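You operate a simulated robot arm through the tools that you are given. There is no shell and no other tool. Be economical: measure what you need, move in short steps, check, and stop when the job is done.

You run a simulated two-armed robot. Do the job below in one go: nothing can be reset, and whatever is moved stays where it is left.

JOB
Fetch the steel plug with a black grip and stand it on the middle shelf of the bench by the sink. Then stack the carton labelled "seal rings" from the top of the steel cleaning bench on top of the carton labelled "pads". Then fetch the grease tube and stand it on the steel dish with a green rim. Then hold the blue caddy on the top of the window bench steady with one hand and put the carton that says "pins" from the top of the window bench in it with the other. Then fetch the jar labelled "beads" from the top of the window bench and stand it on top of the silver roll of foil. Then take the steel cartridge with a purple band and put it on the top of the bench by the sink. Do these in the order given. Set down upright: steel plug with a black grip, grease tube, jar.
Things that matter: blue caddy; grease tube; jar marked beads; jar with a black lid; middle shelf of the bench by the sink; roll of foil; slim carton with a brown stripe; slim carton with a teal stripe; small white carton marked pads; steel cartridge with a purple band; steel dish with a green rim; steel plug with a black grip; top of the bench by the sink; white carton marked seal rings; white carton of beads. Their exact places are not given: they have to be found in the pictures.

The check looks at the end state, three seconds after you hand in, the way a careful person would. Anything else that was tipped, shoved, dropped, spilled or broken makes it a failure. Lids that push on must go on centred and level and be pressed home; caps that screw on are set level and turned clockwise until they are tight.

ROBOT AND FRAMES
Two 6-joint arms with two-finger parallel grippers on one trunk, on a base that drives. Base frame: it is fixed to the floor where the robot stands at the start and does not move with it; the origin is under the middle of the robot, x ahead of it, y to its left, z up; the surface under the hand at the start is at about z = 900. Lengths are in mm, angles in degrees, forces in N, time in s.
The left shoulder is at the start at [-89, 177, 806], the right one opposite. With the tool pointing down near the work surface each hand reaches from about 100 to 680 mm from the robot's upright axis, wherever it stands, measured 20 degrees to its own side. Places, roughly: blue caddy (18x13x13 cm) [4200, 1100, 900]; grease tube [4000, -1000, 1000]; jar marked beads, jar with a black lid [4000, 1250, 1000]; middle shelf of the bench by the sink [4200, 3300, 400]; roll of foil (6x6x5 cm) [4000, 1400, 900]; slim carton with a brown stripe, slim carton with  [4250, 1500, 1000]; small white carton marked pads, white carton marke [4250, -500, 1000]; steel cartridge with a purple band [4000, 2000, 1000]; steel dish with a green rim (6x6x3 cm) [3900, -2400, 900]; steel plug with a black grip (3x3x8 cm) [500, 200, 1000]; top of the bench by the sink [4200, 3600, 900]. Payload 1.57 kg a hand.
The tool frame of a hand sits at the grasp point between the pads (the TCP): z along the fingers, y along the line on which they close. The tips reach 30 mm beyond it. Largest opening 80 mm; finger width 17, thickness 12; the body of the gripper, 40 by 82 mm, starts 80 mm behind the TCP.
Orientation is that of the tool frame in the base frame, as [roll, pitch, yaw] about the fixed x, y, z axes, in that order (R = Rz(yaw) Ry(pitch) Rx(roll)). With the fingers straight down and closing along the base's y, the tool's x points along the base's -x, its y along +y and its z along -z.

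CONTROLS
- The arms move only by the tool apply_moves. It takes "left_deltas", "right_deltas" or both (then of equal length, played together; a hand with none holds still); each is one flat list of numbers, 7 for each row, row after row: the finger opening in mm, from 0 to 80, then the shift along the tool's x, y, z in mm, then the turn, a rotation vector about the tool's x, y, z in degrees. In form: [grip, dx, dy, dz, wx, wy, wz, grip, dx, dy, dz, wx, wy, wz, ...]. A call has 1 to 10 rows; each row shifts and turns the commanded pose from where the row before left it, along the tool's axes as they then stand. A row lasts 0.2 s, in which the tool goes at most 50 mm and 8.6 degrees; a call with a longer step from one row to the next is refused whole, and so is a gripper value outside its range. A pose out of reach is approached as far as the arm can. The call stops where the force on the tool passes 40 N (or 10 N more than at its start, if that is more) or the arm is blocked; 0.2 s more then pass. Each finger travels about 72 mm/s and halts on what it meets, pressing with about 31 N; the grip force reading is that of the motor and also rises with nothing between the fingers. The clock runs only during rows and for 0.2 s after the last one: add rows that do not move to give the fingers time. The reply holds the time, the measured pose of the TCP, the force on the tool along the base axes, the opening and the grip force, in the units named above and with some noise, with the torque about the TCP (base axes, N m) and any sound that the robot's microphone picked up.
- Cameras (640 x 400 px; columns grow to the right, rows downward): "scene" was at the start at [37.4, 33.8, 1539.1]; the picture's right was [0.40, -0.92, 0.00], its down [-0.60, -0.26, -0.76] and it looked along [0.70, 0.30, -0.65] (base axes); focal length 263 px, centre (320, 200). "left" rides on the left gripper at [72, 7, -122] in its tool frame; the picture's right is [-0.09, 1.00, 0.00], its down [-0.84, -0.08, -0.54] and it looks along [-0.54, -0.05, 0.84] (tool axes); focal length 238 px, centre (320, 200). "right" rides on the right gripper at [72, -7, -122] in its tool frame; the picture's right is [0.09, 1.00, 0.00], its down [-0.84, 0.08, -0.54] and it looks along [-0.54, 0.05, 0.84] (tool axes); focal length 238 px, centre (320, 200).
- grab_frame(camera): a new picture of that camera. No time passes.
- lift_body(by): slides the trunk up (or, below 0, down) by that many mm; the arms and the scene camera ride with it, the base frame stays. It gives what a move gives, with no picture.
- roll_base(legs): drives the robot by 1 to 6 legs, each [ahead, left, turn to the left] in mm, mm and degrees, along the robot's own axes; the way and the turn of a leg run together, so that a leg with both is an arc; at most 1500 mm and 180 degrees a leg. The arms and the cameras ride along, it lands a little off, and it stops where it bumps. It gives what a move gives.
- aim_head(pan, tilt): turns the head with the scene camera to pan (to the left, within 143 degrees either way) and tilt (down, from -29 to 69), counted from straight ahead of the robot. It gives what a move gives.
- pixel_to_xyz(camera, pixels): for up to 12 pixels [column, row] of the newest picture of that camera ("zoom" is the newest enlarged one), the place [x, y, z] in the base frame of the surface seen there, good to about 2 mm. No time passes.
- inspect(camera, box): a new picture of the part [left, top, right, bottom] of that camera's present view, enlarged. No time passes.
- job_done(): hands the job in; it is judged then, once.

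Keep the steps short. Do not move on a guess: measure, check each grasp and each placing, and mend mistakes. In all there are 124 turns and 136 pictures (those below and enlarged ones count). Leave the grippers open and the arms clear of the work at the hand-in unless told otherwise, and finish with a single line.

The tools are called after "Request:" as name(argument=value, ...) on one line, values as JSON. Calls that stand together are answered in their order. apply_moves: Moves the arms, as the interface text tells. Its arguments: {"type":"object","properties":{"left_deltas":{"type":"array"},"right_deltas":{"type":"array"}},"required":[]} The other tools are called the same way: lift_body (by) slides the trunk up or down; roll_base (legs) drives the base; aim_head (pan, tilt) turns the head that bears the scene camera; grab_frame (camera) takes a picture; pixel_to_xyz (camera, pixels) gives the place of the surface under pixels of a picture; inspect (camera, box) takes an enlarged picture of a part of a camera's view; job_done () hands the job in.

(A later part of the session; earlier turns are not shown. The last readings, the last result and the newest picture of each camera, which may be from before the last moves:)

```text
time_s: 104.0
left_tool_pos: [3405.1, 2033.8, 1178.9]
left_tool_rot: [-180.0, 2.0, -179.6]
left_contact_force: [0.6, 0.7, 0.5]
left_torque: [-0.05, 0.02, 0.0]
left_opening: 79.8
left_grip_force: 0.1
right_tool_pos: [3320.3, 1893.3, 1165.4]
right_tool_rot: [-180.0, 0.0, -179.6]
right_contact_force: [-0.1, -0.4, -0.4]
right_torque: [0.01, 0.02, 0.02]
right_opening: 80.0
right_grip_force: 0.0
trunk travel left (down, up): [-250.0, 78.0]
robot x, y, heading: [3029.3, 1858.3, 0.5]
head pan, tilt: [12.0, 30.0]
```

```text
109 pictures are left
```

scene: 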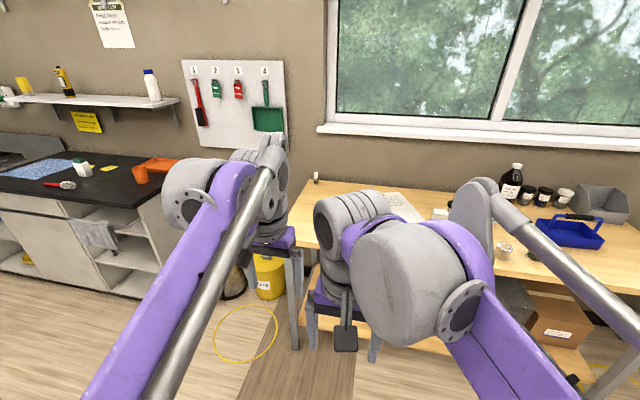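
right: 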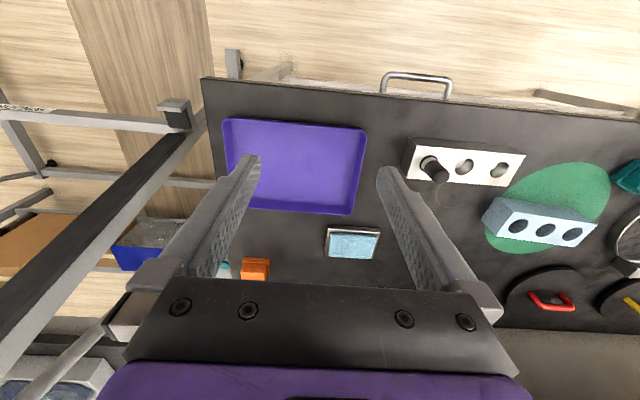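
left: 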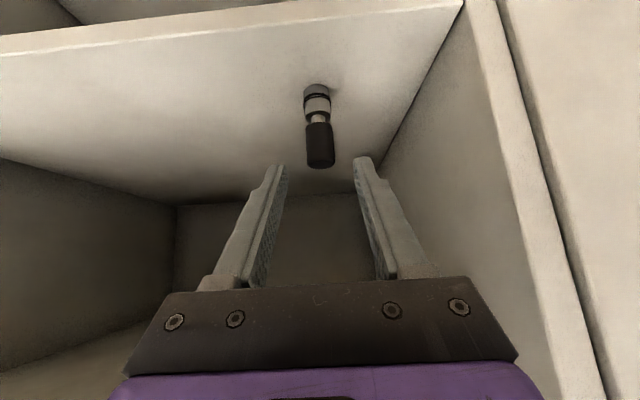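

The aisle in front of the benches is clear. I'll drive right to the steel bench.

Request:
roll_base(legs=[[0, 0, -0.5], [0, -1100, 0], [0, -1150, 0]])

Request:
aim_head(pan=0, tilt=25)

Request:
grab_frame(camera="scene")

```text
time_s: 124.2
left_tool_pos: [3382.1, -219.6, 1180.0]
left_tool_rot: [179.9, 2.1, 178.9]
left_contact_force: [-0.7, 1.4, -0.8]
left_torque: [0.0, 0.01, 0.01]
left_opening: 79.9
left_grip_force: 0.1
right_tool_pos: [3297.3, -357.6, 1166.3]
right_tool_rot: [180.0, -0.1, 178.9]
right_contact_force: [-0.3, -0.3, -0.1]
right_torque: [-0.02, 0.02, 0.01]
right_opening: 80.1
right_grip_force: 0.0
trunk travel left (down, up): [-250.0, 78.0]
robot x, y, heading: [3007.4, -383.0, -1.2]
head pan, tilt: [12.0, 30.0]
```

```text
time_s: 124.9
left_tool_pos: [3383.9, -220.4, 1179.2]
left_tool_rot: [179.9, 2.0, 178.8]
left_contact_force: [-0.3, -0.7, 0.3]
left_torque: [-0.01, 0.02, 0.01]
left_opening: 80.0
left_grip_force: 0.1
right_tool_pos: [3296.8, -356.8, 1166.8]
right_tool_rot: [179.9, 0.0, 178.9]
right_contact_force: [-0.7, 0.0, 0.8]
right_torque: [0.01, -0.01, -0.01]
right_opening: 80.2
right_grip_force: 0.0
trunk travel left (down, up): [-250.0, 78.0]
robot x, y, heading: [3005.5, -387.8, -1.2]
head pan, tilt: [0.0, 25.0]
```

```text
108 pictures are left
```

scene: 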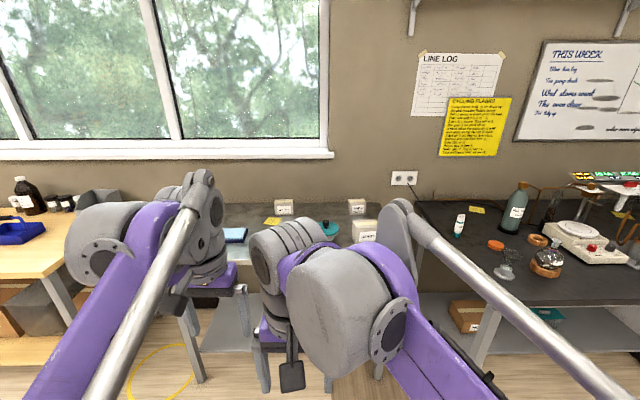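

Request:
inspect(camera="scene", box=[220, 180, 400, 260])

Request:
inspect(camera="scene", box=[420, 180, 640, 300])

Request:
pixel_to_xyz(camera="scene", pixels=[[284, 203], [284, 211], [356, 202], [356, 210], [362, 222], [362, 235], [460, 225], [340, 240], [232, 235], [328, 229], [220, 258], [270, 222]])

```text
3.56 times, centred on (310, 220) of scene
```

zoom: 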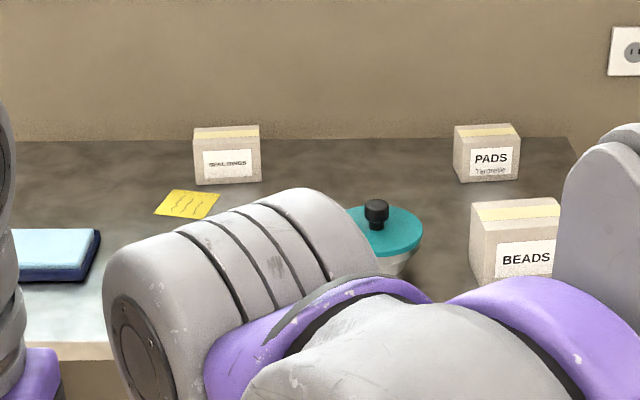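

```text
2.91 times, centred on (530, 240) of scene
```

zoom: 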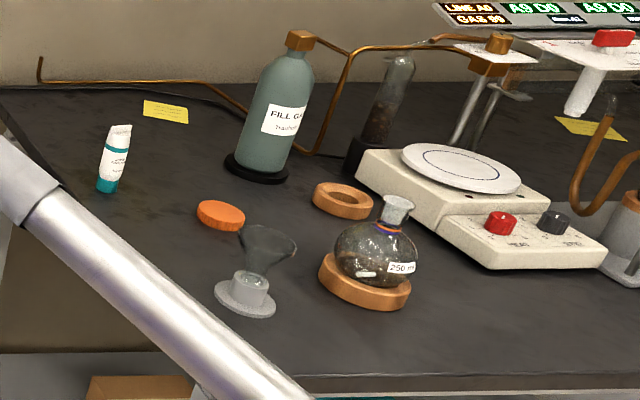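

```text
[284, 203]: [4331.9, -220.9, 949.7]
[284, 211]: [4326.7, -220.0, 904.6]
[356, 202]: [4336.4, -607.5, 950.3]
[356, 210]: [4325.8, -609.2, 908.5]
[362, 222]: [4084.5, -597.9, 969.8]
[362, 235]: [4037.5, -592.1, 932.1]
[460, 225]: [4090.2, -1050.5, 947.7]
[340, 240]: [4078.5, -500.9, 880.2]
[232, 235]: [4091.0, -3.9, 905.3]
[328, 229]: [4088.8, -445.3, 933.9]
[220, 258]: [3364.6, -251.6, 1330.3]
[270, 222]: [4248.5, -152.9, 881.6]
```

Request:
inspect(camera="scene", box=[264, 190, 384, 260])

Request:
pixel_to_xyz(camera="zoom", pixels=[[62, 70], [150, 72], [66, 55], [145, 52], [66, 108], [150, 106], [450, 70], [535, 68], [448, 52], [530, 49], [455, 105], [535, 102]])

Request:
pixel_to_xyz(camera="scene", pixels=[[215, 297], [215, 283], [215, 300], [250, 283], [388, 240], [352, 240], [382, 224]])

```text
5.33 times, centred on (324, 225) of scene
```

zoom: 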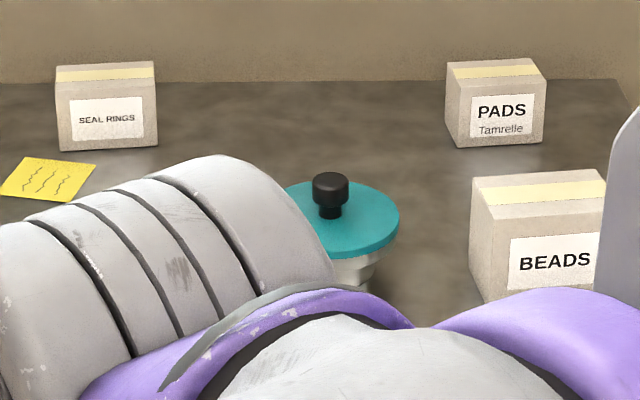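

```text
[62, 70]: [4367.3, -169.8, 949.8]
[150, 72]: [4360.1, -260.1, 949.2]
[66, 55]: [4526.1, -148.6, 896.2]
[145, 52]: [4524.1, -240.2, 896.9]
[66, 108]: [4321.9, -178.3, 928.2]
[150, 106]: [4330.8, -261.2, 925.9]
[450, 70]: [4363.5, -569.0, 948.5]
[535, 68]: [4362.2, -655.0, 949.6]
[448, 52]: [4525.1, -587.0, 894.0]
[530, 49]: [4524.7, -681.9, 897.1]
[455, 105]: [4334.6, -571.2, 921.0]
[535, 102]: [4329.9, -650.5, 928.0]
```

```text
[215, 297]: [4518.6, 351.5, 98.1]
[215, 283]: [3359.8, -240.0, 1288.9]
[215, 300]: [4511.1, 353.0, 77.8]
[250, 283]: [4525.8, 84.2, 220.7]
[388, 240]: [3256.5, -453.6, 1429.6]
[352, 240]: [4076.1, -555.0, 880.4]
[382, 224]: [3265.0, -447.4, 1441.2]
```

The carton is about 92 mm wide in y and about 60 deep, so I'll have to grip it front to back. I need the bench edge and my reach, so I'll drive closer and look down.

Request:
roll_base(legs=[[0, 0, 1.2], [350, 0, 0]])

Request:
aim_head(pan=0, tilt=50)

Request:
grab_frame(camera="scene")

Request:
grab_frame(camera="left")

```text
time_s: 127.5
left_tool_pos: [3720.9, -213.0, 1179.0]
left_tool_rot: [-180.0, 2.0, 179.9]
left_contact_force: [0.5, 0.1, 0.3]
left_torque: [0.01, 0.01, 0.03]
left_opening: 80.0
left_grip_force: 0.0
right_tool_pos: [3637.5, -351.6, 1166.5]
right_tool_rot: [180.0, 0.0, -179.9]
right_contact_force: [0.2, 0.3, -0.5]
right_torque: [-0.01, -0.02, 0.05]
right_opening: 80.0
right_grip_force: 0.1
trunk travel left (down, up): [-250.0, 78.0]
robot x, y, heading: [3347.2, -384.5, -0.1]
head pan, tilt: [0.0, 25.0]
```

```text
time_s: 128.4
left_tool_pos: [3721.8, -212.5, 1179.8]
left_tool_rot: [180.0, 2.1, 179.9]
left_contact_force: [0.0, 1.0, -0.4]
left_torque: [0.01, -0.01, 0.0]
left_opening: 79.8
left_grip_force: 0.1
right_tool_pos: [3637.0, -353.3, 1167.1]
right_tool_rot: [-180.0, 0.1, 180.0]
right_contact_force: [0.2, 0.3, 0.3]
right_torque: [-0.01, -0.02, 0.02]
right_opening: 80.2
right_grip_force: 0.0
trunk travel left (down, up): [-250.0, 78.0]
robot x, y, heading: [3350.9, -385.6, -0.3]
head pan, tilt: [0.0, 50.0]
```

```text
104 pictures are left
```

scene: 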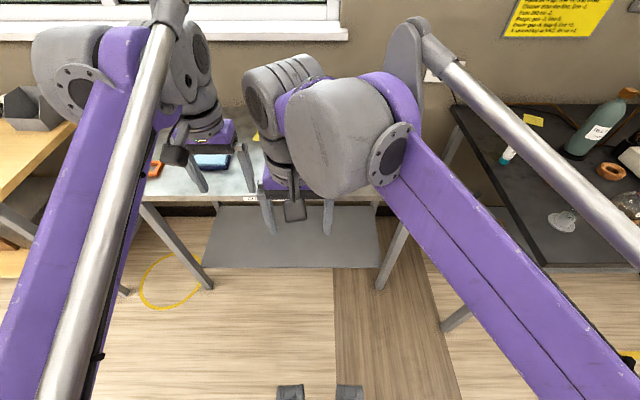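

```text
103 pictures are left
```

left: 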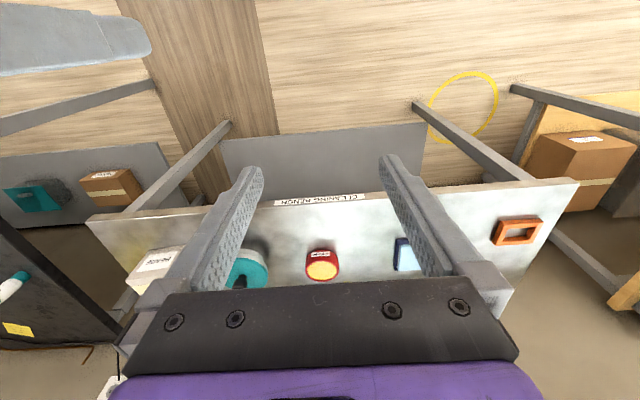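

Request:
pixel_to_xyz(camera="left", pixels=[[330, 205], [330, 197], [560, 190], [322, 262], [322, 252], [245, 255], [155, 262], [516, 228], [410, 250], [300, 135], [230, 125], [415, 105]])

Request:
pixel_to_xyz(camera="scene", pixels=[[290, 393], [350, 393], [300, 398], [300, 202], [300, 265]])

```text
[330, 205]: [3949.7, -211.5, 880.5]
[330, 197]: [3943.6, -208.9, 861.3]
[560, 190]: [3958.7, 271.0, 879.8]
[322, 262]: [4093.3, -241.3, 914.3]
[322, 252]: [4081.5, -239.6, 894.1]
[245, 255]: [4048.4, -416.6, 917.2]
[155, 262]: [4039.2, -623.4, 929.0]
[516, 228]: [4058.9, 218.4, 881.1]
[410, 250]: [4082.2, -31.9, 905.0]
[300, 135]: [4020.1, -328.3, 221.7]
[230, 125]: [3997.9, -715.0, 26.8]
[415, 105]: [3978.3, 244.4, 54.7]
```

```text
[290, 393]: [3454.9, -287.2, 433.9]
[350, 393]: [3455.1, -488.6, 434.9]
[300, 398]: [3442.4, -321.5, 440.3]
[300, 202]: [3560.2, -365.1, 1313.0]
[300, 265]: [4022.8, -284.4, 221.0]
```

Request:
aim_head(pan=0, tilt=69)

Request:
grab_frame(camera="scene")

Request:
pixel_to_xyz(camera="scene", pixels=[[290, 310], [350, 310], [320, 380], [320, 340], [290, 350], [200, 350], [220, 300], [320, 300]])

```text
time_s: 129.2
left_tool_pos: [3722.6, -212.9, 1178.6]
left_tool_rot: [180.0, 2.0, 179.8]
left_contact_force: [0.4, 0.2, -0.1]
left_torque: [-0.03, 0.01, 0.01]
left_opening: 79.8
left_grip_force: 0.0
right_tool_pos: [3637.3, -352.1, 1166.4]
right_tool_rot: [-179.9, 0.2, 179.9]
right_contact_force: [-0.1, 0.7, -0.2]
right_torque: [-0.03, -0.01, 0.02]
right_opening: 79.9
right_grip_force: 0.0
trunk travel left (down, up): [-250.0, 78.0]
robot x, y, heading: [3346.8, -389.3, 0.1]
head pan, tilt: [0.0, 68.8]
```

```text
102 pictures are left
```

scene: 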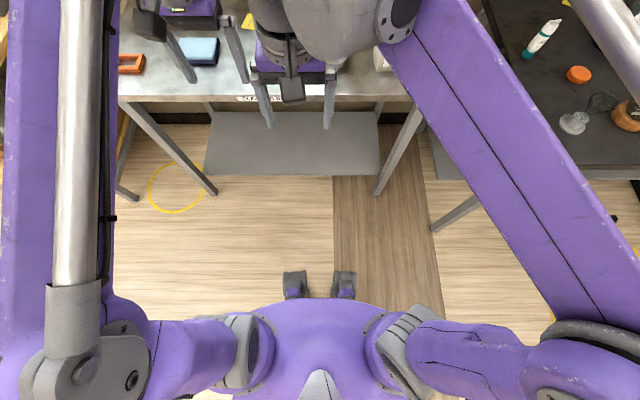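

```text
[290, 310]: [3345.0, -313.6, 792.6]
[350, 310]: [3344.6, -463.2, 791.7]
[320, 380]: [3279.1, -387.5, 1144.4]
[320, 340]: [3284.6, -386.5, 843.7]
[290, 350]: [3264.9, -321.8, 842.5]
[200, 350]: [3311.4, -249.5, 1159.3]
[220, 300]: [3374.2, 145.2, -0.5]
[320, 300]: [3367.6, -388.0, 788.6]
```

The robot's front is compact (torso +20 mm, feet +105 mm), so it can go close to the bench. I'll drive ahead 370 and turn the left tool 90° about its axis so it closes front to back.

Request:
roll_base(legs=[[370, -5, 0]])

Request:
apply_moves(left_deltas=[80, 0, 0, 0, 0, 2, 0, 80, 0, 0, 0, 0, 0, 8.5, 80, 0, 0, 0, 0, 0, 8.5, 80, 0, 0, 0, 0, 0, 8.5, 80, 0, 0, 0, 0, 0, 8.5, 80, 0, 0, 0, 0, 0, 8.5, 80, 0, 0, 0, 0, 0, 8.5, 80, 0, 0, 0, 0, 0, 8.5, 80, 0, 0, 0, 0, 0, 8.5, 80, 0, 0, 0, 0, 0, 8.5])

Request:
apply_moves(left_deltas=[80, 0, 0, 0, 0, 0, 8.5, 80, 0, 0, 0, 0, 0, 5, 80, 0, 0, 0, 0, 0, 0])

Request:
grab_frame(camera="left")

```text
time_s: 131.6
left_tool_pos: [4096.5, -221.0, 1178.9]
left_tool_rot: [180.0, 2.0, 179.6]
left_contact_force: [1.0, -1.1, 0.2]
left_torque: [0.0, 0.04, -0.02]
left_opening: 79.9
left_grip_force: 0.1
right_tool_pos: [4013.5, -360.4, 1166.6]
right_tool_rot: [-180.0, 0.0, 179.5]
right_contact_force: [-0.1, 0.0, -1.1]
right_torque: [0.02, -0.01, 0.0]
right_opening: 80.1
right_grip_force: 0.1
trunk travel left (down, up): [-250.0, 78.0]
robot x, y, heading: [3720.4, -393.4, -0.5]
head pan, tilt: [0.0, 68.8]
```

```text
time_s: 133.8
left_tool_pos: [4098.6, -221.8, 1179.5]
left_tool_rot: [180.0, 0.0, 103.0]
left_contact_force: [-0.7, -0.3, 0.5]
left_torque: [-0.02, 0.0, 0.0]
left_opening: 80.3
left_grip_force: 0.1
right_tool_pos: [4011.4, -362.2, 1166.2]
right_tool_rot: [-179.9, 0.1, 179.6]
right_contact_force: [0.7, 0.8, -0.4]
right_torque: [0.01, -0.03, 0.04]
right_opening: 80.1
right_grip_force: 0.1
trunk travel left (down, up): [-250.0, 78.0]
robot x, y, heading: [3723.0, -395.2, -0.5]
head pan, tilt: [0.0, 68.8]
```

```text
time_s: 134.6
left_tool_pos: [4097.1, -220.8, 1179.4]
left_tool_rot: [-179.9, 0.0, 89.5]
left_contact_force: [-0.2, 0.0, -0.2]
left_torque: [0.03, -0.02, 0.03]
left_opening: 80.0
left_grip_force: 0.2
right_tool_pos: [4011.6, -360.8, 1166.4]
right_tool_rot: [-180.0, 0.1, 179.6]
right_contact_force: [-0.9, -0.5, -0.2]
right_torque: [0.02, 0.03, 0.01]
right_opening: 80.1
right_grip_force: 0.1
trunk travel left (down, up): [-250.0, 78.0]
robot x, y, heading: [3721.1, -392.7, -0.4]
head pan, tilt: [0.0, 68.8]
```

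```text
101 pictures are left
```

left: 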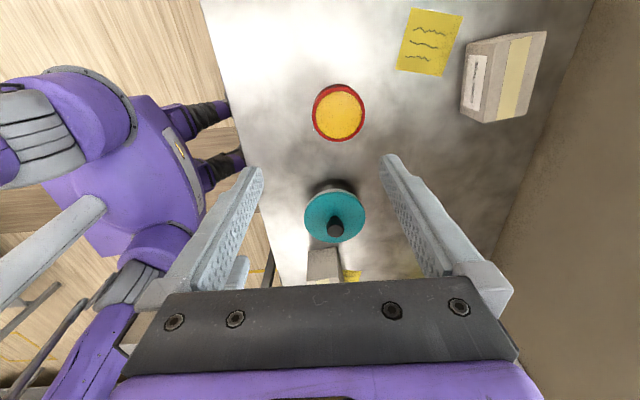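

Request:
pixel_to_xyz(camera="left", pixels=[[475, 45], [545, 33], [465, 100], [492, 122], [528, 108], [508, 75], [500, 45], [494, 115]])

```text
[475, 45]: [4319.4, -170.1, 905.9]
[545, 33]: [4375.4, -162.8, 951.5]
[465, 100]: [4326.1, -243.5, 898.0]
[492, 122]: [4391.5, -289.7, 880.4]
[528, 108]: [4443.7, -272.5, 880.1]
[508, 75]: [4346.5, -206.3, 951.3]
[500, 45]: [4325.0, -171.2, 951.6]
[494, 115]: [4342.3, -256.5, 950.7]
```

I'll move over the carton, with 6° of yaw to match its angle, then re-measure from nearer.

Request:
apply_moves(left_deltas=[80, 2, 45, 0, 0, 0, 0, 80, 2, 45, 0, 0, 0, 0, 80, 2, 45, 0, 0, 0, 0, 80, 2, 45, 0, 0, 0, 0, 80, 0, 40, 0, 0, 0, 0, 80, 0, 35, 0, 0, 0, 0, 80, 0, 0, 40, 0, 0, -6, 80, 0, 0, 20, 0, 0, 0, 80, 0, 0, 0, 0, 0, 0])

Request:
grab_frame(camera="left")

```text
time_s: 136.6
left_tool_pos: [4268.2, -215.8, 1083.2]
left_tool_rot: [-180.0, -0.1, 95.6]
left_contact_force: [-0.1, 0.0, -0.6]
left_torque: [0.02, 0.01, -0.01]
left_opening: 80.2
left_grip_force: 0.1
left hand out of reach, approached as far as the arm can: row 4, 5, 6
right_tool_pos: [4012.1, -361.5, 1165.9]
right_tool_rot: [180.0, 0.0, 179.5]
right_contact_force: [-1.5, 0.0, -0.6]
right_torque: [-0.02, 0.03, 0.0]
right_opening: 79.9
right_grip_force: 0.1
trunk travel left (down, up): [-250.0, 78.0]
robot x, y, heading: [3720.6, -393.9, -0.5]
head pan, tilt: [0.0, 68.8]
```

```text
100 pictures are left
```

left: 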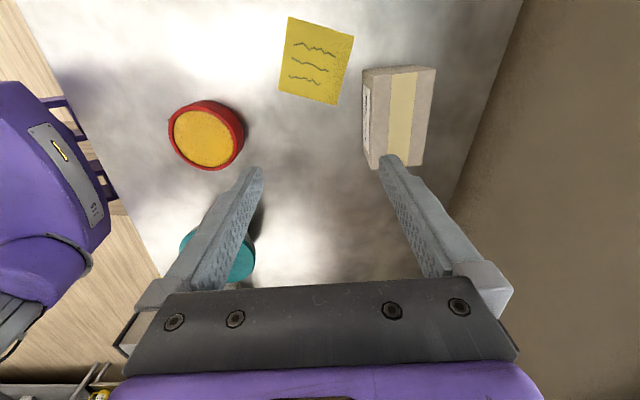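

Reach is short at that height. I'll raise the trunk 78 mm, drive 50 mm closer, and lower the hand.

Request:
lift_body(by=77)

Request:
roll_base(legs=[[50, 0, 0]])

Request:
apply_moves(left_deltas=[80, 0, 0, 40, 0, 0, 0, 80, 0, 0, 40, 0, 0, 0, 80, 0, 15, 40, 0, 0, 0, 80, 0, 15, 0, 0, 0, 0, 80, 0, 0, 0, 0, 0, 0])

Request:
grab_frame(camera="left")

```text
time_s: 137.8
left_tool_pos: [4269.7, -213.7, 1160.9]
left_tool_rot: [-180.0, 0.0, 95.6]
left_contact_force: [0.0, -0.1, -0.2]
left_torque: [-0.03, -0.06, -0.04]
left_opening: 80.0
left_grip_force: 0.0
right_tool_pos: [4011.2, -359.9, 1244.5]
right_tool_rot: [-179.9, 0.1, 179.7]
right_contact_force: [0.3, 0.3, 0.1]
right_torque: [-0.03, -0.03, 0.0]
right_opening: 80.1
right_grip_force: 0.0
trunk travel left (down, up): [-327.0, 1.0]
robot x, y, heading: [3719.2, -392.7, -0.5]
head pan, tilt: [0.0, 68.8]
```

```text
time_s: 138.7
left_tool_pos: [4314.3, -213.7, 1161.3]
left_tool_rot: [180.0, 0.1, 95.6]
left_contact_force: [-0.9, 0.7, 0.5]
left_torque: [0.0, -0.04, 0.0]
left_opening: 80.0
left_grip_force: 0.0
right_tool_pos: [4057.8, -361.0, 1242.6]
right_tool_rot: [-180.0, 0.1, 179.7]
right_contact_force: [0.4, -0.2, 1.4]
right_torque: [0.0, -0.02, 0.01]
right_opening: 80.0
right_grip_force: 0.0
trunk travel left (down, up): [-327.0, 1.0]
robot x, y, heading: [3769.8, -391.5, -0.2]
head pan, tilt: [0.0, 68.8]
```

```text
time_s: 139.9
left_tool_pos: [4349.0, -210.8, 1041.2]
left_tool_rot: [-179.9, 0.1, 95.6]
left_contact_force: [-0.5, 0.6, -0.9]
left_torque: [-0.02, 0.01, 0.01]
left_opening: 79.9
left_grip_force: 0.0
right_tool_pos: [4060.7, -360.6, 1243.3]
right_tool_rot: [-180.0, 0.1, 179.7]
right_contact_force: [0.0, 0.0, 0.3]
right_torque: [-0.01, 0.01, 0.05]
right_opening: 80.0
right_grip_force: 0.1
trunk travel left (down, up): [-327.0, 1.0]
robot x, y, heading: [3771.5, -394.8, -0.1]
head pan, tilt: [0.0, 68.8]
```

```text
99 pictures are left
```

left: 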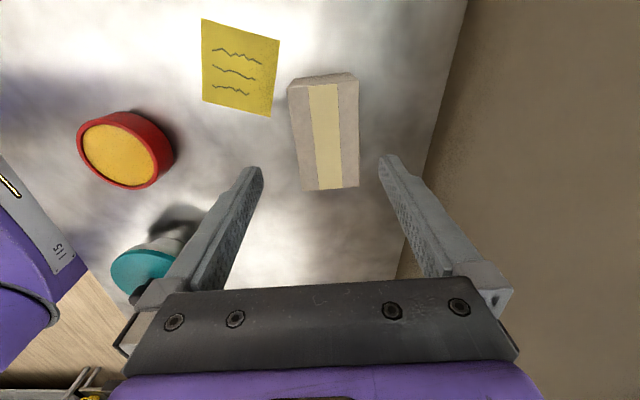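

Request:
pixel_to_xyz(camera="left", pixels=[[293, 90], [356, 84], [304, 188], [356, 184], [327, 135], [320, 78]])

```text
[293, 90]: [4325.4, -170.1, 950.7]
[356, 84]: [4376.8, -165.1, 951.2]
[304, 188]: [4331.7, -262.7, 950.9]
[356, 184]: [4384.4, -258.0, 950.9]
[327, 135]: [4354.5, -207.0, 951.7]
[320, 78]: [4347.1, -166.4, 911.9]
```

The carton is centred at (4354, -214), 53×93, and the tool yaw matches. I'll centre, descend to z≈924, and grip.

Request:
apply_moves(left_deltas=[80, -3.5, 5, 0, 0, 0, 0, 80, 0, 0, 40, 0, 0, 0, 80, 0, 0, 40, 0, 0, 0, 80, 0, 0, 37, 0, 0, 0, 80, 0, 0, 0, 0, 0, 0, 60, 0, 0, 0, 0, 0, 0, 45, 0, 0, 0, 0, 0, 0, 40, 0, 0, 0, 0, 0, 0, 40, 0, 0, 0, 0, 0, 0])

Request:
grab_frame(camera="left")

```text
time_s: 141.9
left_tool_pos: [4354.0, -216.4, 925.4]
left_tool_rot: [179.9, 0.1, 95.7]
left_contact_force: [1.0, -0.6, -0.6]
left_torque: [0.0, -0.04, 0.01]
left_opening: 59.4
left_grip_force: 30.7
right_tool_pos: [4060.5, -359.7, 1243.9]
right_tool_rot: [180.0, 0.0, 179.7]
right_contact_force: [0.3, -0.4, 0.0]
right_torque: [0.0, -0.04, -0.03]
right_opening: 80.1
right_grip_force: 0.1
trunk travel left (down, up): [-327.0, 1.0]
robot x, y, heading: [3773.6, -390.6, -0.4]
head pan, tilt: [0.0, 68.8]
```

```text
98 pictures are left
```

left: 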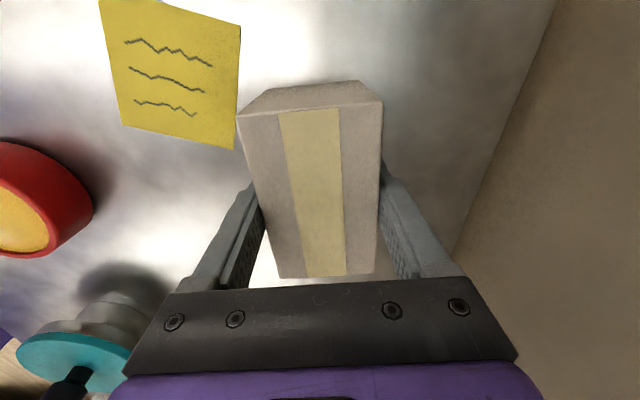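

It's held at 59 mm. I'll lift 120 mm and drive right to above the pads carton.

Request:
apply_moves(left_deltas=[40, 0, 0, -15, 0, 0, 0, 40, 0, 0, -35, 0, 0, 0, 40, 0, 0, -35, 0, 0, 0, 40, 0, 0, -35, 0, 0, 0])

Request:
roll_base(legs=[[0, -390, 0]])

Request:
grab_frame(camera="left")

Request:
grab_frame(camera="right")

Request:
aim_head(pan=10, tilt=35)

Request:
grab_frame(camera="scene")

```text
time_s: 142.9
left_tool_pos: [4352.4, -214.8, 1043.6]
left_tool_rot: [-179.9, 0.0, 95.6]
left_contact_force: [0.3, -0.2, -1.4]
left_torque: [-0.03, 0.01, -0.02]
left_opening: 59.4
left_grip_force: 30.7
right_tool_pos: [4060.0, -359.6, 1244.3]
right_tool_rot: [-180.0, 0.1, 179.7]
right_contact_force: [0.5, 0.3, 0.7]
right_torque: [0.02, 0.03, 0.0]
right_opening: 80.0
right_grip_force: 0.0
trunk travel left (down, up): [-327.0, 1.0]
robot x, y, heading: [3771.9, -391.8, -0.5]
head pan, tilt: [0.0, 68.8]
```

```text
time_s: 145.1
left_tool_pos: [4349.2, -361.4, 1043.0]
left_tool_rot: [180.0, -0.1, 96.0]
left_contact_force: [0.5, -0.2, -1.0]
left_torque: [0.06, 0.01, 0.01]
left_opening: 59.6
left_grip_force: 31.1
right_tool_pos: [4058.1, -509.3, 1244.3]
right_tool_rot: [179.9, 0.0, -179.9]
right_contact_force: [0.4, 0.3, -0.6]
right_torque: [-0.01, -0.01, 0.01]
right_opening: 80.0
right_grip_force: 0.0
trunk travel left (down, up): [-327.0, 1.0]
robot x, y, heading: [3767.0, -540.3, 0.1]
head pan, tilt: [0.0, 68.8]
stopped in leg 1: the robot was blocked; the commanded pose is now the measured one
```

```text
97 pictures are left
```

left: 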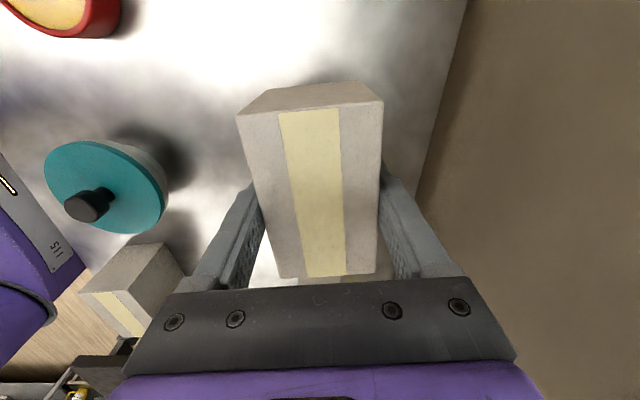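

```text
96 pictures are left
```

right: 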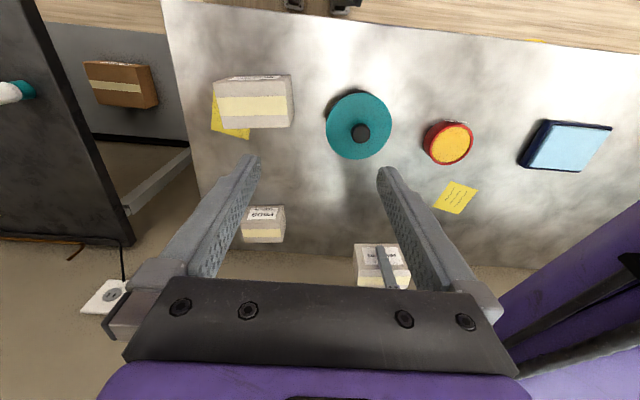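

```text
time_s: 146.1
left_tool_pos: [4349.1, -358.7, 1042.8]
left_tool_rot: [-179.9, 0.0, 96.0]
left_contact_force: [1.1, -0.4, -0.5]
left_torque: [0.0, 0.02, -0.04]
left_opening: 59.4
left_grip_force: 31.2
right_tool_pos: [4057.6, -506.7, 1243.0]
right_tool_rot: [-180.0, 0.0, 180.0]
right_contact_force: [0.1, 0.9, -0.3]
right_torque: [0.02, 0.0, -0.02]
right_opening: 80.4
right_grip_force: 0.0
trunk travel left (down, up): [-327.0, 1.0]
robot x, y, heading: [3764.7, -542.2, 0.1]
head pan, tilt: [10.0, 35.0]
```

```text
95 pictures are left
```

scene: 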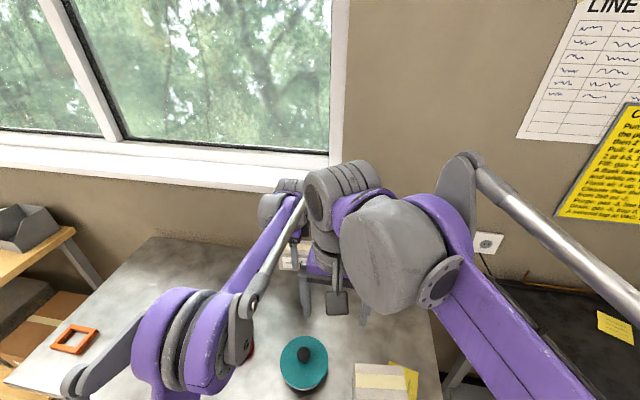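

The base bumped the black bench on the right, so I can't go further that way. I'll reach across with the left arm instead and move the right hand aside first. I'll measure the pads carton before that.

Request:
pixel_to_xyz(camera="right", pixels=[[248, 222], [283, 222], [243, 234], [283, 235], [250, 208], [283, 208], [264, 228], [30, 30], [60, 150]])

Request:
roll_base(legs=[[0, 15, 0]])

Request:
apply_moves(right_deltas=[80, 15, -40, 0, 0, 0, 0, 80, 15, -40, 0, 0, 0, 0, 80, 15, -40, 0, 0, 0, 0, 80, 15, -40, 0, 0, 0, 0, 80, 0, -40, 0, 0, 0, 0, 80, 0, -40, 0, 0, 0, 0])

Request:
grab_frame(camera="right")

Request:
grab_frame(camera="scene")

```text
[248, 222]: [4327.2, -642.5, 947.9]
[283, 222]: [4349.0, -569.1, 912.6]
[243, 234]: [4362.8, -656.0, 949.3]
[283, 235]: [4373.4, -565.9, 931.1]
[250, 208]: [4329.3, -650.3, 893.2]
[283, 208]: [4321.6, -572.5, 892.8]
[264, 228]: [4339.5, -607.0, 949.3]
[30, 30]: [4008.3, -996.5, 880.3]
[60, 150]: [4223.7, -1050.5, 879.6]
```

```text
time_s: 146.9
left_tool_pos: [4349.0, -345.2, 1042.6]
left_tool_rot: [179.9, -0.2, 96.0]
left_contact_force: [0.3, -0.6, -0.9]
left_torque: [0.04, -0.01, 0.04]
left_opening: 59.4
left_grip_force: 30.9
right_tool_pos: [4058.4, -493.1, 1243.9]
right_tool_rot: [-180.0, 0.0, -179.9]
right_contact_force: [0.5, 0.4, 0.4]
right_torque: [0.04, -0.01, 0.01]
right_opening: 79.8
right_grip_force: 0.0
trunk travel left (down, up): [-327.0, 1.0]
robot x, y, heading: [3765.9, -528.3, 0.2]
head pan, tilt: [10.0, 35.0]
```

```text
time_s: 148.3
left_tool_pos: [4349.3, -345.3, 1042.4]
left_tool_rot: [-180.0, 0.0, 96.0]
left_contact_force: [-0.7, -0.1, -0.3]
left_torque: [0.0, -0.01, 0.01]
left_opening: 59.6
left_grip_force: 31.1
right_tool_pos: [3995.5, -732.1, 1243.3]
right_tool_rot: [179.9, -0.1, -179.9]
right_contact_force: [-0.2, -1.0, 0.8]
right_torque: [0.04, 0.03, 0.01]
right_opening: 79.9
right_grip_force: 0.1
trunk travel left (down, up): [-327.0, 1.0]
robot x, y, heading: [3768.9, -526.2, 0.1]
head pan, tilt: [10.0, 35.0]
```

```text
94 pictures are left
```

right: 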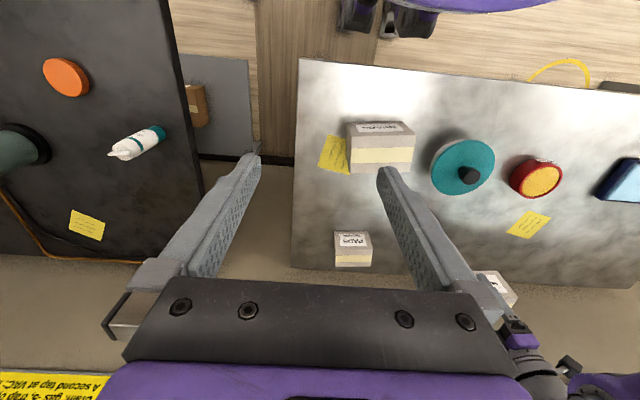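

```text
93 pictures are left
```

scene: 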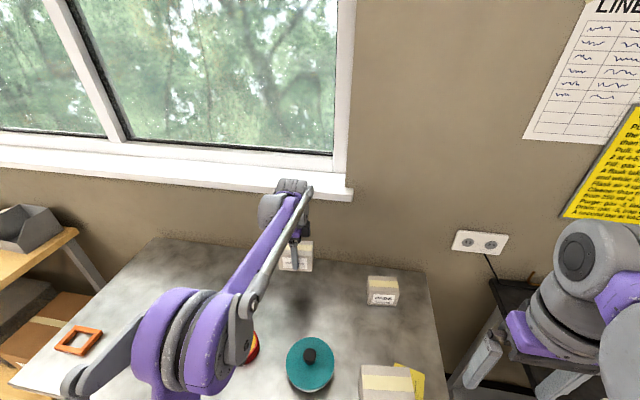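

Request:
inspect(camera="scene", box=[350, 260, 414, 300])

Request:
pixel_to_xyz(camera="zoom", pixels=[[185, 170], [475, 172], [200, 300], [490, 300], [330, 230], [200, 400], [480, 390], [345, 172], [345, 300]])

```text
10.00 times, centred on (382, 280) of scene
```

zoom: 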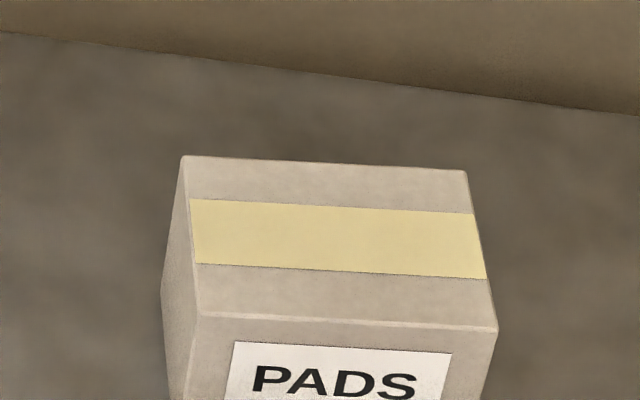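

```text
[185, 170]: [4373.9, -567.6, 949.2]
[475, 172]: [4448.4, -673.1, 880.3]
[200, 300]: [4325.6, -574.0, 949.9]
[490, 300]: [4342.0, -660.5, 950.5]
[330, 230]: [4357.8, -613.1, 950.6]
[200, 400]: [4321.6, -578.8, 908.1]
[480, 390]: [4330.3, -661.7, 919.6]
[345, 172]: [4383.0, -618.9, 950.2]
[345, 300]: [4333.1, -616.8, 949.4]
```

The pads carton is centred at (4355, -616) with the same yaw. I'll bring the carton across at height.

Request:
apply_moves(left_deltas=[40, -38.7, -3.2, 0, 0, 0, 0, 40, -38.7, -3.2, 0, 0, 0, 0, 40, -38.7, -3.2, 0, 0, 0, 0, 40, -38.7, -3.2, 0, 0, 0, 0, 40, -38.7, -3.2, 0, 0, 0, 0, 40, -38.7, -3.2, 0, 0, 0, 0, 40, -38.7, -3.2, 0, 0, 0, 0, 40, 0, 0, 0, 0, 0, 0])

Request:
grab_frame(camera="left")

Request:
grab_frame(camera="right")

```text
time_s: 150.1
left_tool_pos: [4353.5, -615.5, 1042.3]
left_tool_rot: [-179.9, 0.0, 96.0]
left_contact_force: [-1.1, 0.4, -1.1]
left_torque: [-0.02, 0.02, 0.01]
left_opening: 59.5
left_grip_force: 31.0
right_tool_pos: [3997.7, -729.6, 1242.4]
right_tool_rot: [180.0, 0.0, -179.8]
right_contact_force: [0.8, 0.5, -0.1]
right_torque: [-0.02, -0.03, 0.02]
right_opening: 80.0
right_grip_force: 0.1
trunk travel left (down, up): [-327.0, 1.0]
robot x, y, heading: [3765.4, -524.7, 0.0]
head pan, tilt: [10.0, 35.0]
```

```text
91 pictures are left
```

left: 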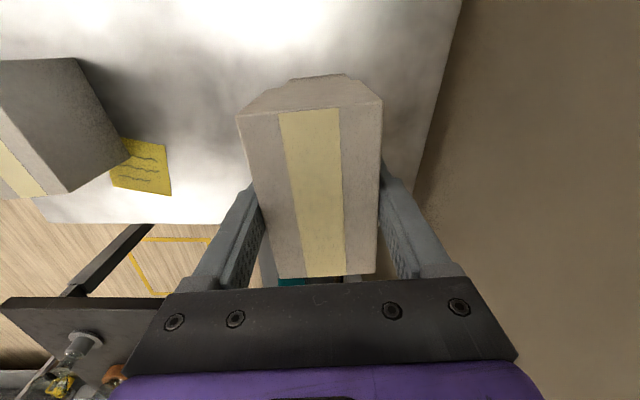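

```text
90 pictures are left
```

right: 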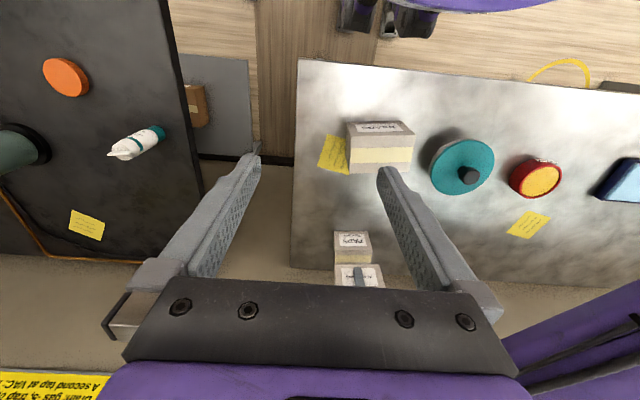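

It's above the target. I'll descend to contact.

Request:
apply_moves(left_deltas=[40, 0, 0, 20, 0, 0, 0, 40, 0, 0, 18, 0, 0, 0, 40, 0, 0, 4, 0, 0, 0, 40, 0, 0, 2, 0, 0, 0, 40, 0, 0, 1, 0, 0, 0, 40, 0, 0, 1, 0, 0, 0, 40, 0, 0, 0, 0, 0, 0])

Request:
inspect(camera="right", box=[300, 200, 420, 290])

Request:
inspect(camera="scene", box=[330, 230, 430, 310])

```text
time_s: 151.7
left_tool_pos: [4355.5, -616.4, 996.8]
left_tool_rot: [-180.0, 0.1, 96.0]
left_contact_force: [-0.8, 0.7, -1.3]
left_torque: [-0.01, -0.01, -0.04]
left_opening: 59.9
left_grip_force: 30.9
right_tool_pos: [3996.3, -730.7, 1242.2]
right_tool_rot: [179.9, 0.1, -180.0]
right_contact_force: [0.4, -0.6, -0.2]
right_torque: [0.02, 0.02, 0.0]
right_opening: 79.9
right_grip_force: 0.1
trunk travel left (down, up): [-327.0, 1.0]
robot x, y, heading: [3768.6, -525.0, -0.1]
head pan, tilt: [10.0, 35.0]
```

```text
4.44 times, centred on (360, 245) of right
```

zoom: 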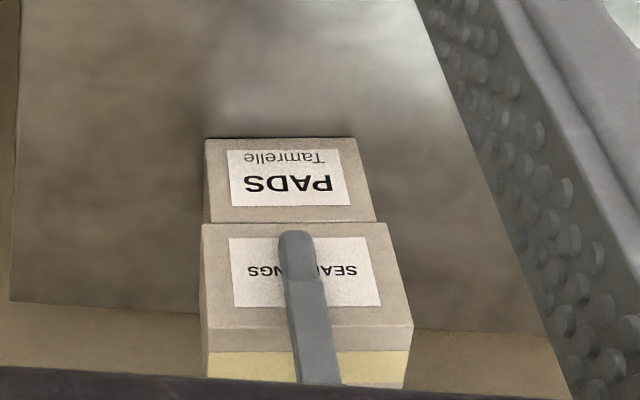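

```text
5.00 times, centred on (380, 270) of scene
```

zoom: 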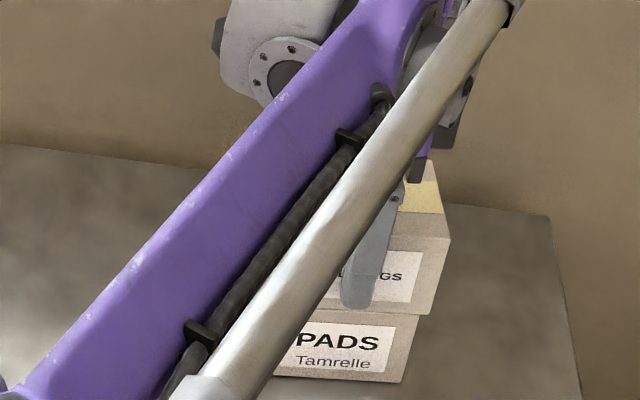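

Request:
pixel_to_xyz(camera="zoom", pixels=[[428, 300], [412, 335], [400, 340], [410, 300], [440, 270]])

Request:
pixel_to_xyz(camera="right", pixels=[[347, 255], [385, 256], [347, 247], [382, 246], [360, 255]])

Request:
apply_moves(left_deltas=[40, 0, 0, 1, 0, 0, 0, 40, 0, 0, 1, 0, 0, 0, 40, 0, 0, 1, 0, 0, 0, 40, 0, 0, 0, 0, 0, 0])

```text
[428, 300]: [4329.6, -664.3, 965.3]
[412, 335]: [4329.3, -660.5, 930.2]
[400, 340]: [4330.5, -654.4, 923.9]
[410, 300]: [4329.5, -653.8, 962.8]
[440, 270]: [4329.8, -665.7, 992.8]
```

```text
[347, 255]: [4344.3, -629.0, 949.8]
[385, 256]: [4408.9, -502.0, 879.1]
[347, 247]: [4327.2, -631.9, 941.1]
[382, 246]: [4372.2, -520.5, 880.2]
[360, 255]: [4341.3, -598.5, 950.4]
```

```text
time_s: 152.7
left_tool_pos: [4353.9, -616.0, 996.2]
left_tool_rot: [179.9, 0.0, 96.0]
left_contact_force: [5.1, 0.3, 21.4]
left_torque: [0.08, -0.12, -0.02]
left_opening: 59.6
left_grip_force: 31.2
right_tool_pos: [3995.5, -729.7, 1242.4]
right_tool_rot: [180.0, 0.1, -179.9]
right_contact_force: [-0.5, 0.0, 0.2]
right_torque: [0.02, 0.02, -0.04]
right_opening: 80.0
right_grip_force: 0.1
trunk travel left (down, up): [-327.0, 1.0]
robot x, y, heading: [3771.8, -524.5, -0.0]
head pan, tilt: [10.0, 35.0]
```

It's in contact with the faces aligned. I'll ease off, open and lift away.

Request:
apply_moves(left_deltas=[40, 0, 0, -1.5, 0, 0, 0, 70, 0, 0, 0, 0, 0, 0, 80, 0, 0, 0, 0, 0, 0, 80, 0, 0, -25, 0, 0, 0, 80, 0, 0, -35, 0, 0, 0, 80, 0, 0, -25, 0, 0, 0, 80, 0, 0, 0, 0, 0, 0])

Request:
apply_moves(left_deltas=[80, 35, -30, 0, 0, 0, 0, 80, 35, -30, 0, 0, 0, 0, 80, 35, -30, 0, 0, 0, 0, 80, 35, -30, 0, 0, 0, 0, 80, 35, -30, 0, 0, 0, 0, 80, 35, -30, -20, 0, 0, 0, 80, 35, -30, -20, 0, 0, 0, 80, 20, -30, -20, 0, 0, 0])

Request:
grab_frame(camera="scene")

```text
time_s: 154.3
left_tool_pos: [4354.4, -617.9, 1083.0]
left_tool_rot: [180.0, 0.0, 96.0]
left_contact_force: [-0.2, -0.5, -0.7]
left_torque: [0.03, 0.03, 0.0]
left_opening: 80.1
left_grip_force: 0.0
right_tool_pos: [3996.8, -730.4, 1242.2]
right_tool_rot: [-179.9, 0.0, -179.8]
right_contact_force: [0.4, 0.1, 0.4]
right_torque: [0.02, 0.01, -0.03]
right_opening: 80.1
right_grip_force: 0.0
trunk travel left (down, up): [-327.0, 1.0]
robot x, y, heading: [3767.9, -526.8, -0.1]
head pan, tilt: [10.0, 35.0]
```

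```text
refused: row 6 steps farther than a row can; nothing moved
```

```text
87 pictures are left
```

scene: 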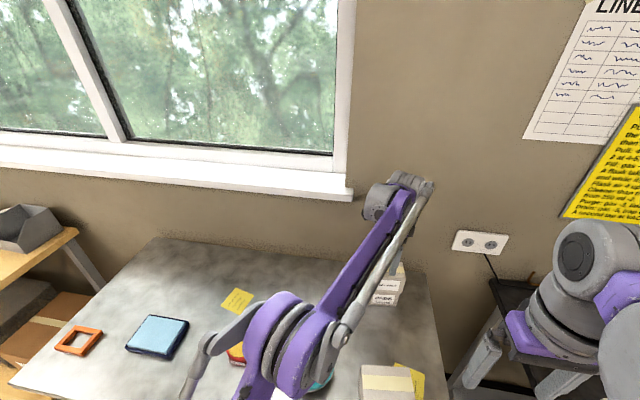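

The stack is good. I'll retract the left arm, back away, and go toward the black bench.

Request:
apply_moves(left_deltas=[80, 33, -30, -15, 0, 0, 0, 80, 33, -30, -15, 0, 0, 0, 80, 33, -30, -15, 0, 0, 0, 80, 33, -30, -15, 0, 0, 0, 80, 33, -30, -15, 0, 0, 0, 80, 33, -30, -15, 0, 0, 0, 80, 33, -30, -15, 0, 0, 0, 80, 33, -30, -15, 0, 0, 0])

Request:
roll_base(legs=[[-450, 0, 0], [0, -390, 0]])

Request:
aim_head(pan=-15, tilt=30)

Request:
grab_frame(camera="scene")

Request:
aim_head(pan=-65, tilt=30)

Request:
grab_frame(camera="scene")

```text
time_s: 156.1
left_tool_pos: [4088.9, -378.0, 1201.1]
left_tool_rot: [179.9, 0.0, 95.9]
left_contact_force: [-0.2, 1.0, 0.3]
left_torque: [0.02, 0.0, -0.03]
left_opening: 80.2
left_grip_force: 0.0
right_tool_pos: [3995.2, -729.8, 1243.4]
right_tool_rot: [180.0, 0.2, -179.9]
right_contact_force: [-0.4, -0.5, 0.1]
right_torque: [0.0, 0.0, 0.03]
right_opening: 79.8
right_grip_force: 0.0
trunk travel left (down, up): [-327.0, 1.0]
robot x, y, heading: [3767.6, -526.4, 0.1]
head pan, tilt: [10.0, 35.0]
```

```text
time_s: 162.4
left_tool_pos: [3644.6, -771.0, 1200.6]
left_tool_rot: [179.9, 0.0, 97.1]
left_contact_force: [-0.1, 0.3, -0.4]
left_torque: [0.04, 0.01, 0.02]
left_opening: 80.1
left_grip_force: 0.0
right_tool_pos: [3555.9, -1125.1, 1242.8]
right_tool_rot: [180.0, 0.0, -178.8]
right_contact_force: [0.5, 0.0, 1.0]
right_torque: [0.04, 0.0, 0.03]
right_opening: 80.0
right_grip_force: 0.0
trunk travel left (down, up): [-327.0, 1.0]
robot x, y, heading: [3322.5, -924.3, 1.1]
head pan, tilt: [10.0, 35.0]
```

```text
time_s: 163.3
left_tool_pos: [3642.9, -772.2, 1201.9]
left_tool_rot: [-180.0, -0.1, 97.1]
left_contact_force: [0.2, 0.1, 0.7]
left_torque: [-0.01, 0.0, -0.02]
left_opening: 79.9
left_grip_force: 0.2
right_tool_pos: [3556.7, -1124.8, 1242.6]
right_tool_rot: [-179.9, 0.0, -178.8]
right_contact_force: [0.7, -0.2, 0.0]
right_torque: [0.0, -0.03, 0.03]
right_opening: 80.2
right_grip_force: 0.0
trunk travel left (down, up): [-327.0, 1.0]
robot x, y, heading: [3323.5, -923.5, 0.9]
head pan, tilt: [-15.0, 30.0]
```

```text
86 pictures are left
```

scene: 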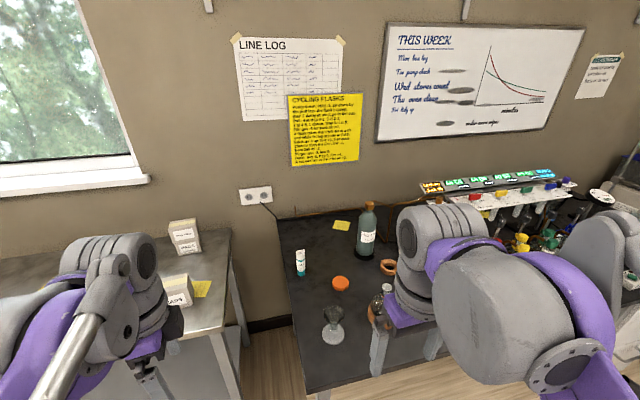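

```text
time_s: 164.5
left_tool_pos: [3644.5, -771.2, 1200.6]
left_tool_rot: [-180.0, 0.0, 97.1]
left_contact_force: [0.6, 0.7, -0.4]
left_torque: [0.0, 0.01, 0.0]
left_opening: 80.0
left_grip_force: 0.1
right_tool_pos: [3555.5, -1124.2, 1242.7]
right_tool_rot: [-179.9, -0.1, -178.8]
right_contact_force: [0.8, -0.5, -0.3]
right_torque: [0.0, 0.0, -0.02]
right_opening: 80.0
right_grip_force: 0.1
trunk travel left (down, up): [-327.0, 1.0]
robot x, y, heading: [3320.9, -923.8, 1.2]
head pan, tilt: [-65.0, 30.0]
```

```text
85 pictures are left
```

scene: 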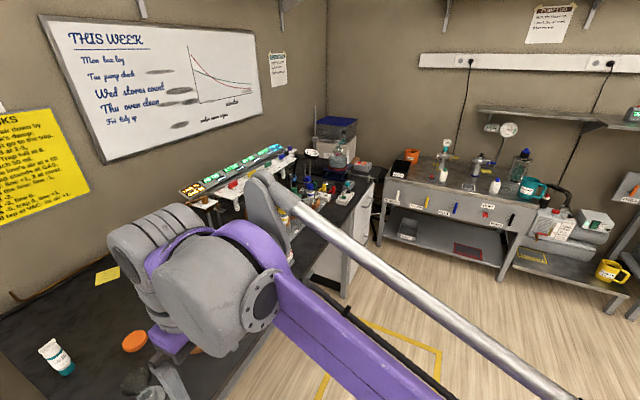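

Request:
inspect(camera="scene", box=[370, 130, 560, 240])

Request:
inspect(camera="scene", box=[180, 130, 380, 260])

Request:
pixel_to_xyz(camera="scene", pixels=[[445, 175], [420, 190], [500, 210], [440, 240], [350, 170], [320, 215], [335, 262], [54, 345], [60, 365], [54, 355], [420, 300], [100, 330]])

```text
3.37 times, centred on (465, 185) of scene
```

zoom: 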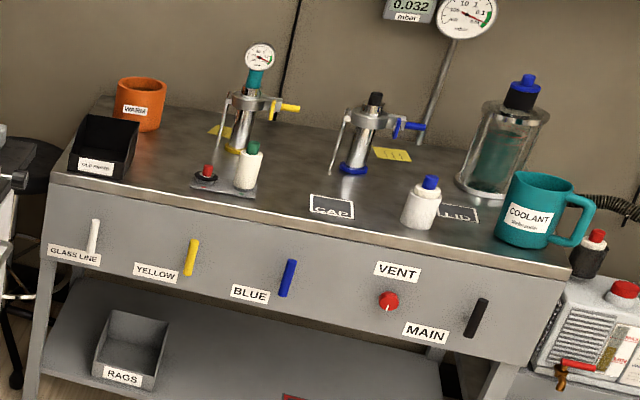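

```text
3.08 times, centred on (280, 195) of scene
```

zoom: 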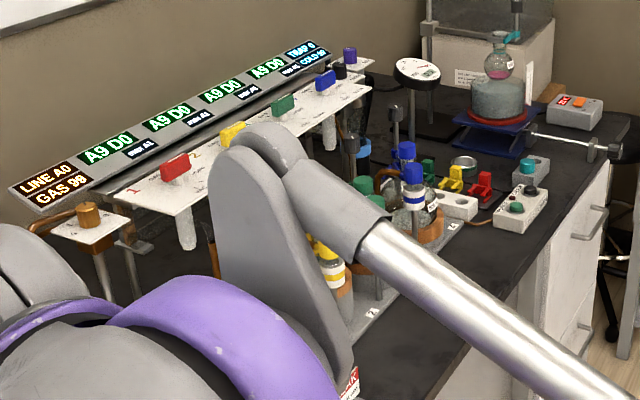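

```text
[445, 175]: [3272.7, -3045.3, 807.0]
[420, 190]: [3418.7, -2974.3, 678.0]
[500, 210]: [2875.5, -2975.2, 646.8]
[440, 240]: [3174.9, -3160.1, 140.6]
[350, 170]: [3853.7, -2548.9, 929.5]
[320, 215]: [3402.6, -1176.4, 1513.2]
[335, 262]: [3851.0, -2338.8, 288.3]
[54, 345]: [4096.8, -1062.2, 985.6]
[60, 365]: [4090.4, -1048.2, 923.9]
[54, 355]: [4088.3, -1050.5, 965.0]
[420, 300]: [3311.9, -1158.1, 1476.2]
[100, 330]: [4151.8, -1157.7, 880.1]
```

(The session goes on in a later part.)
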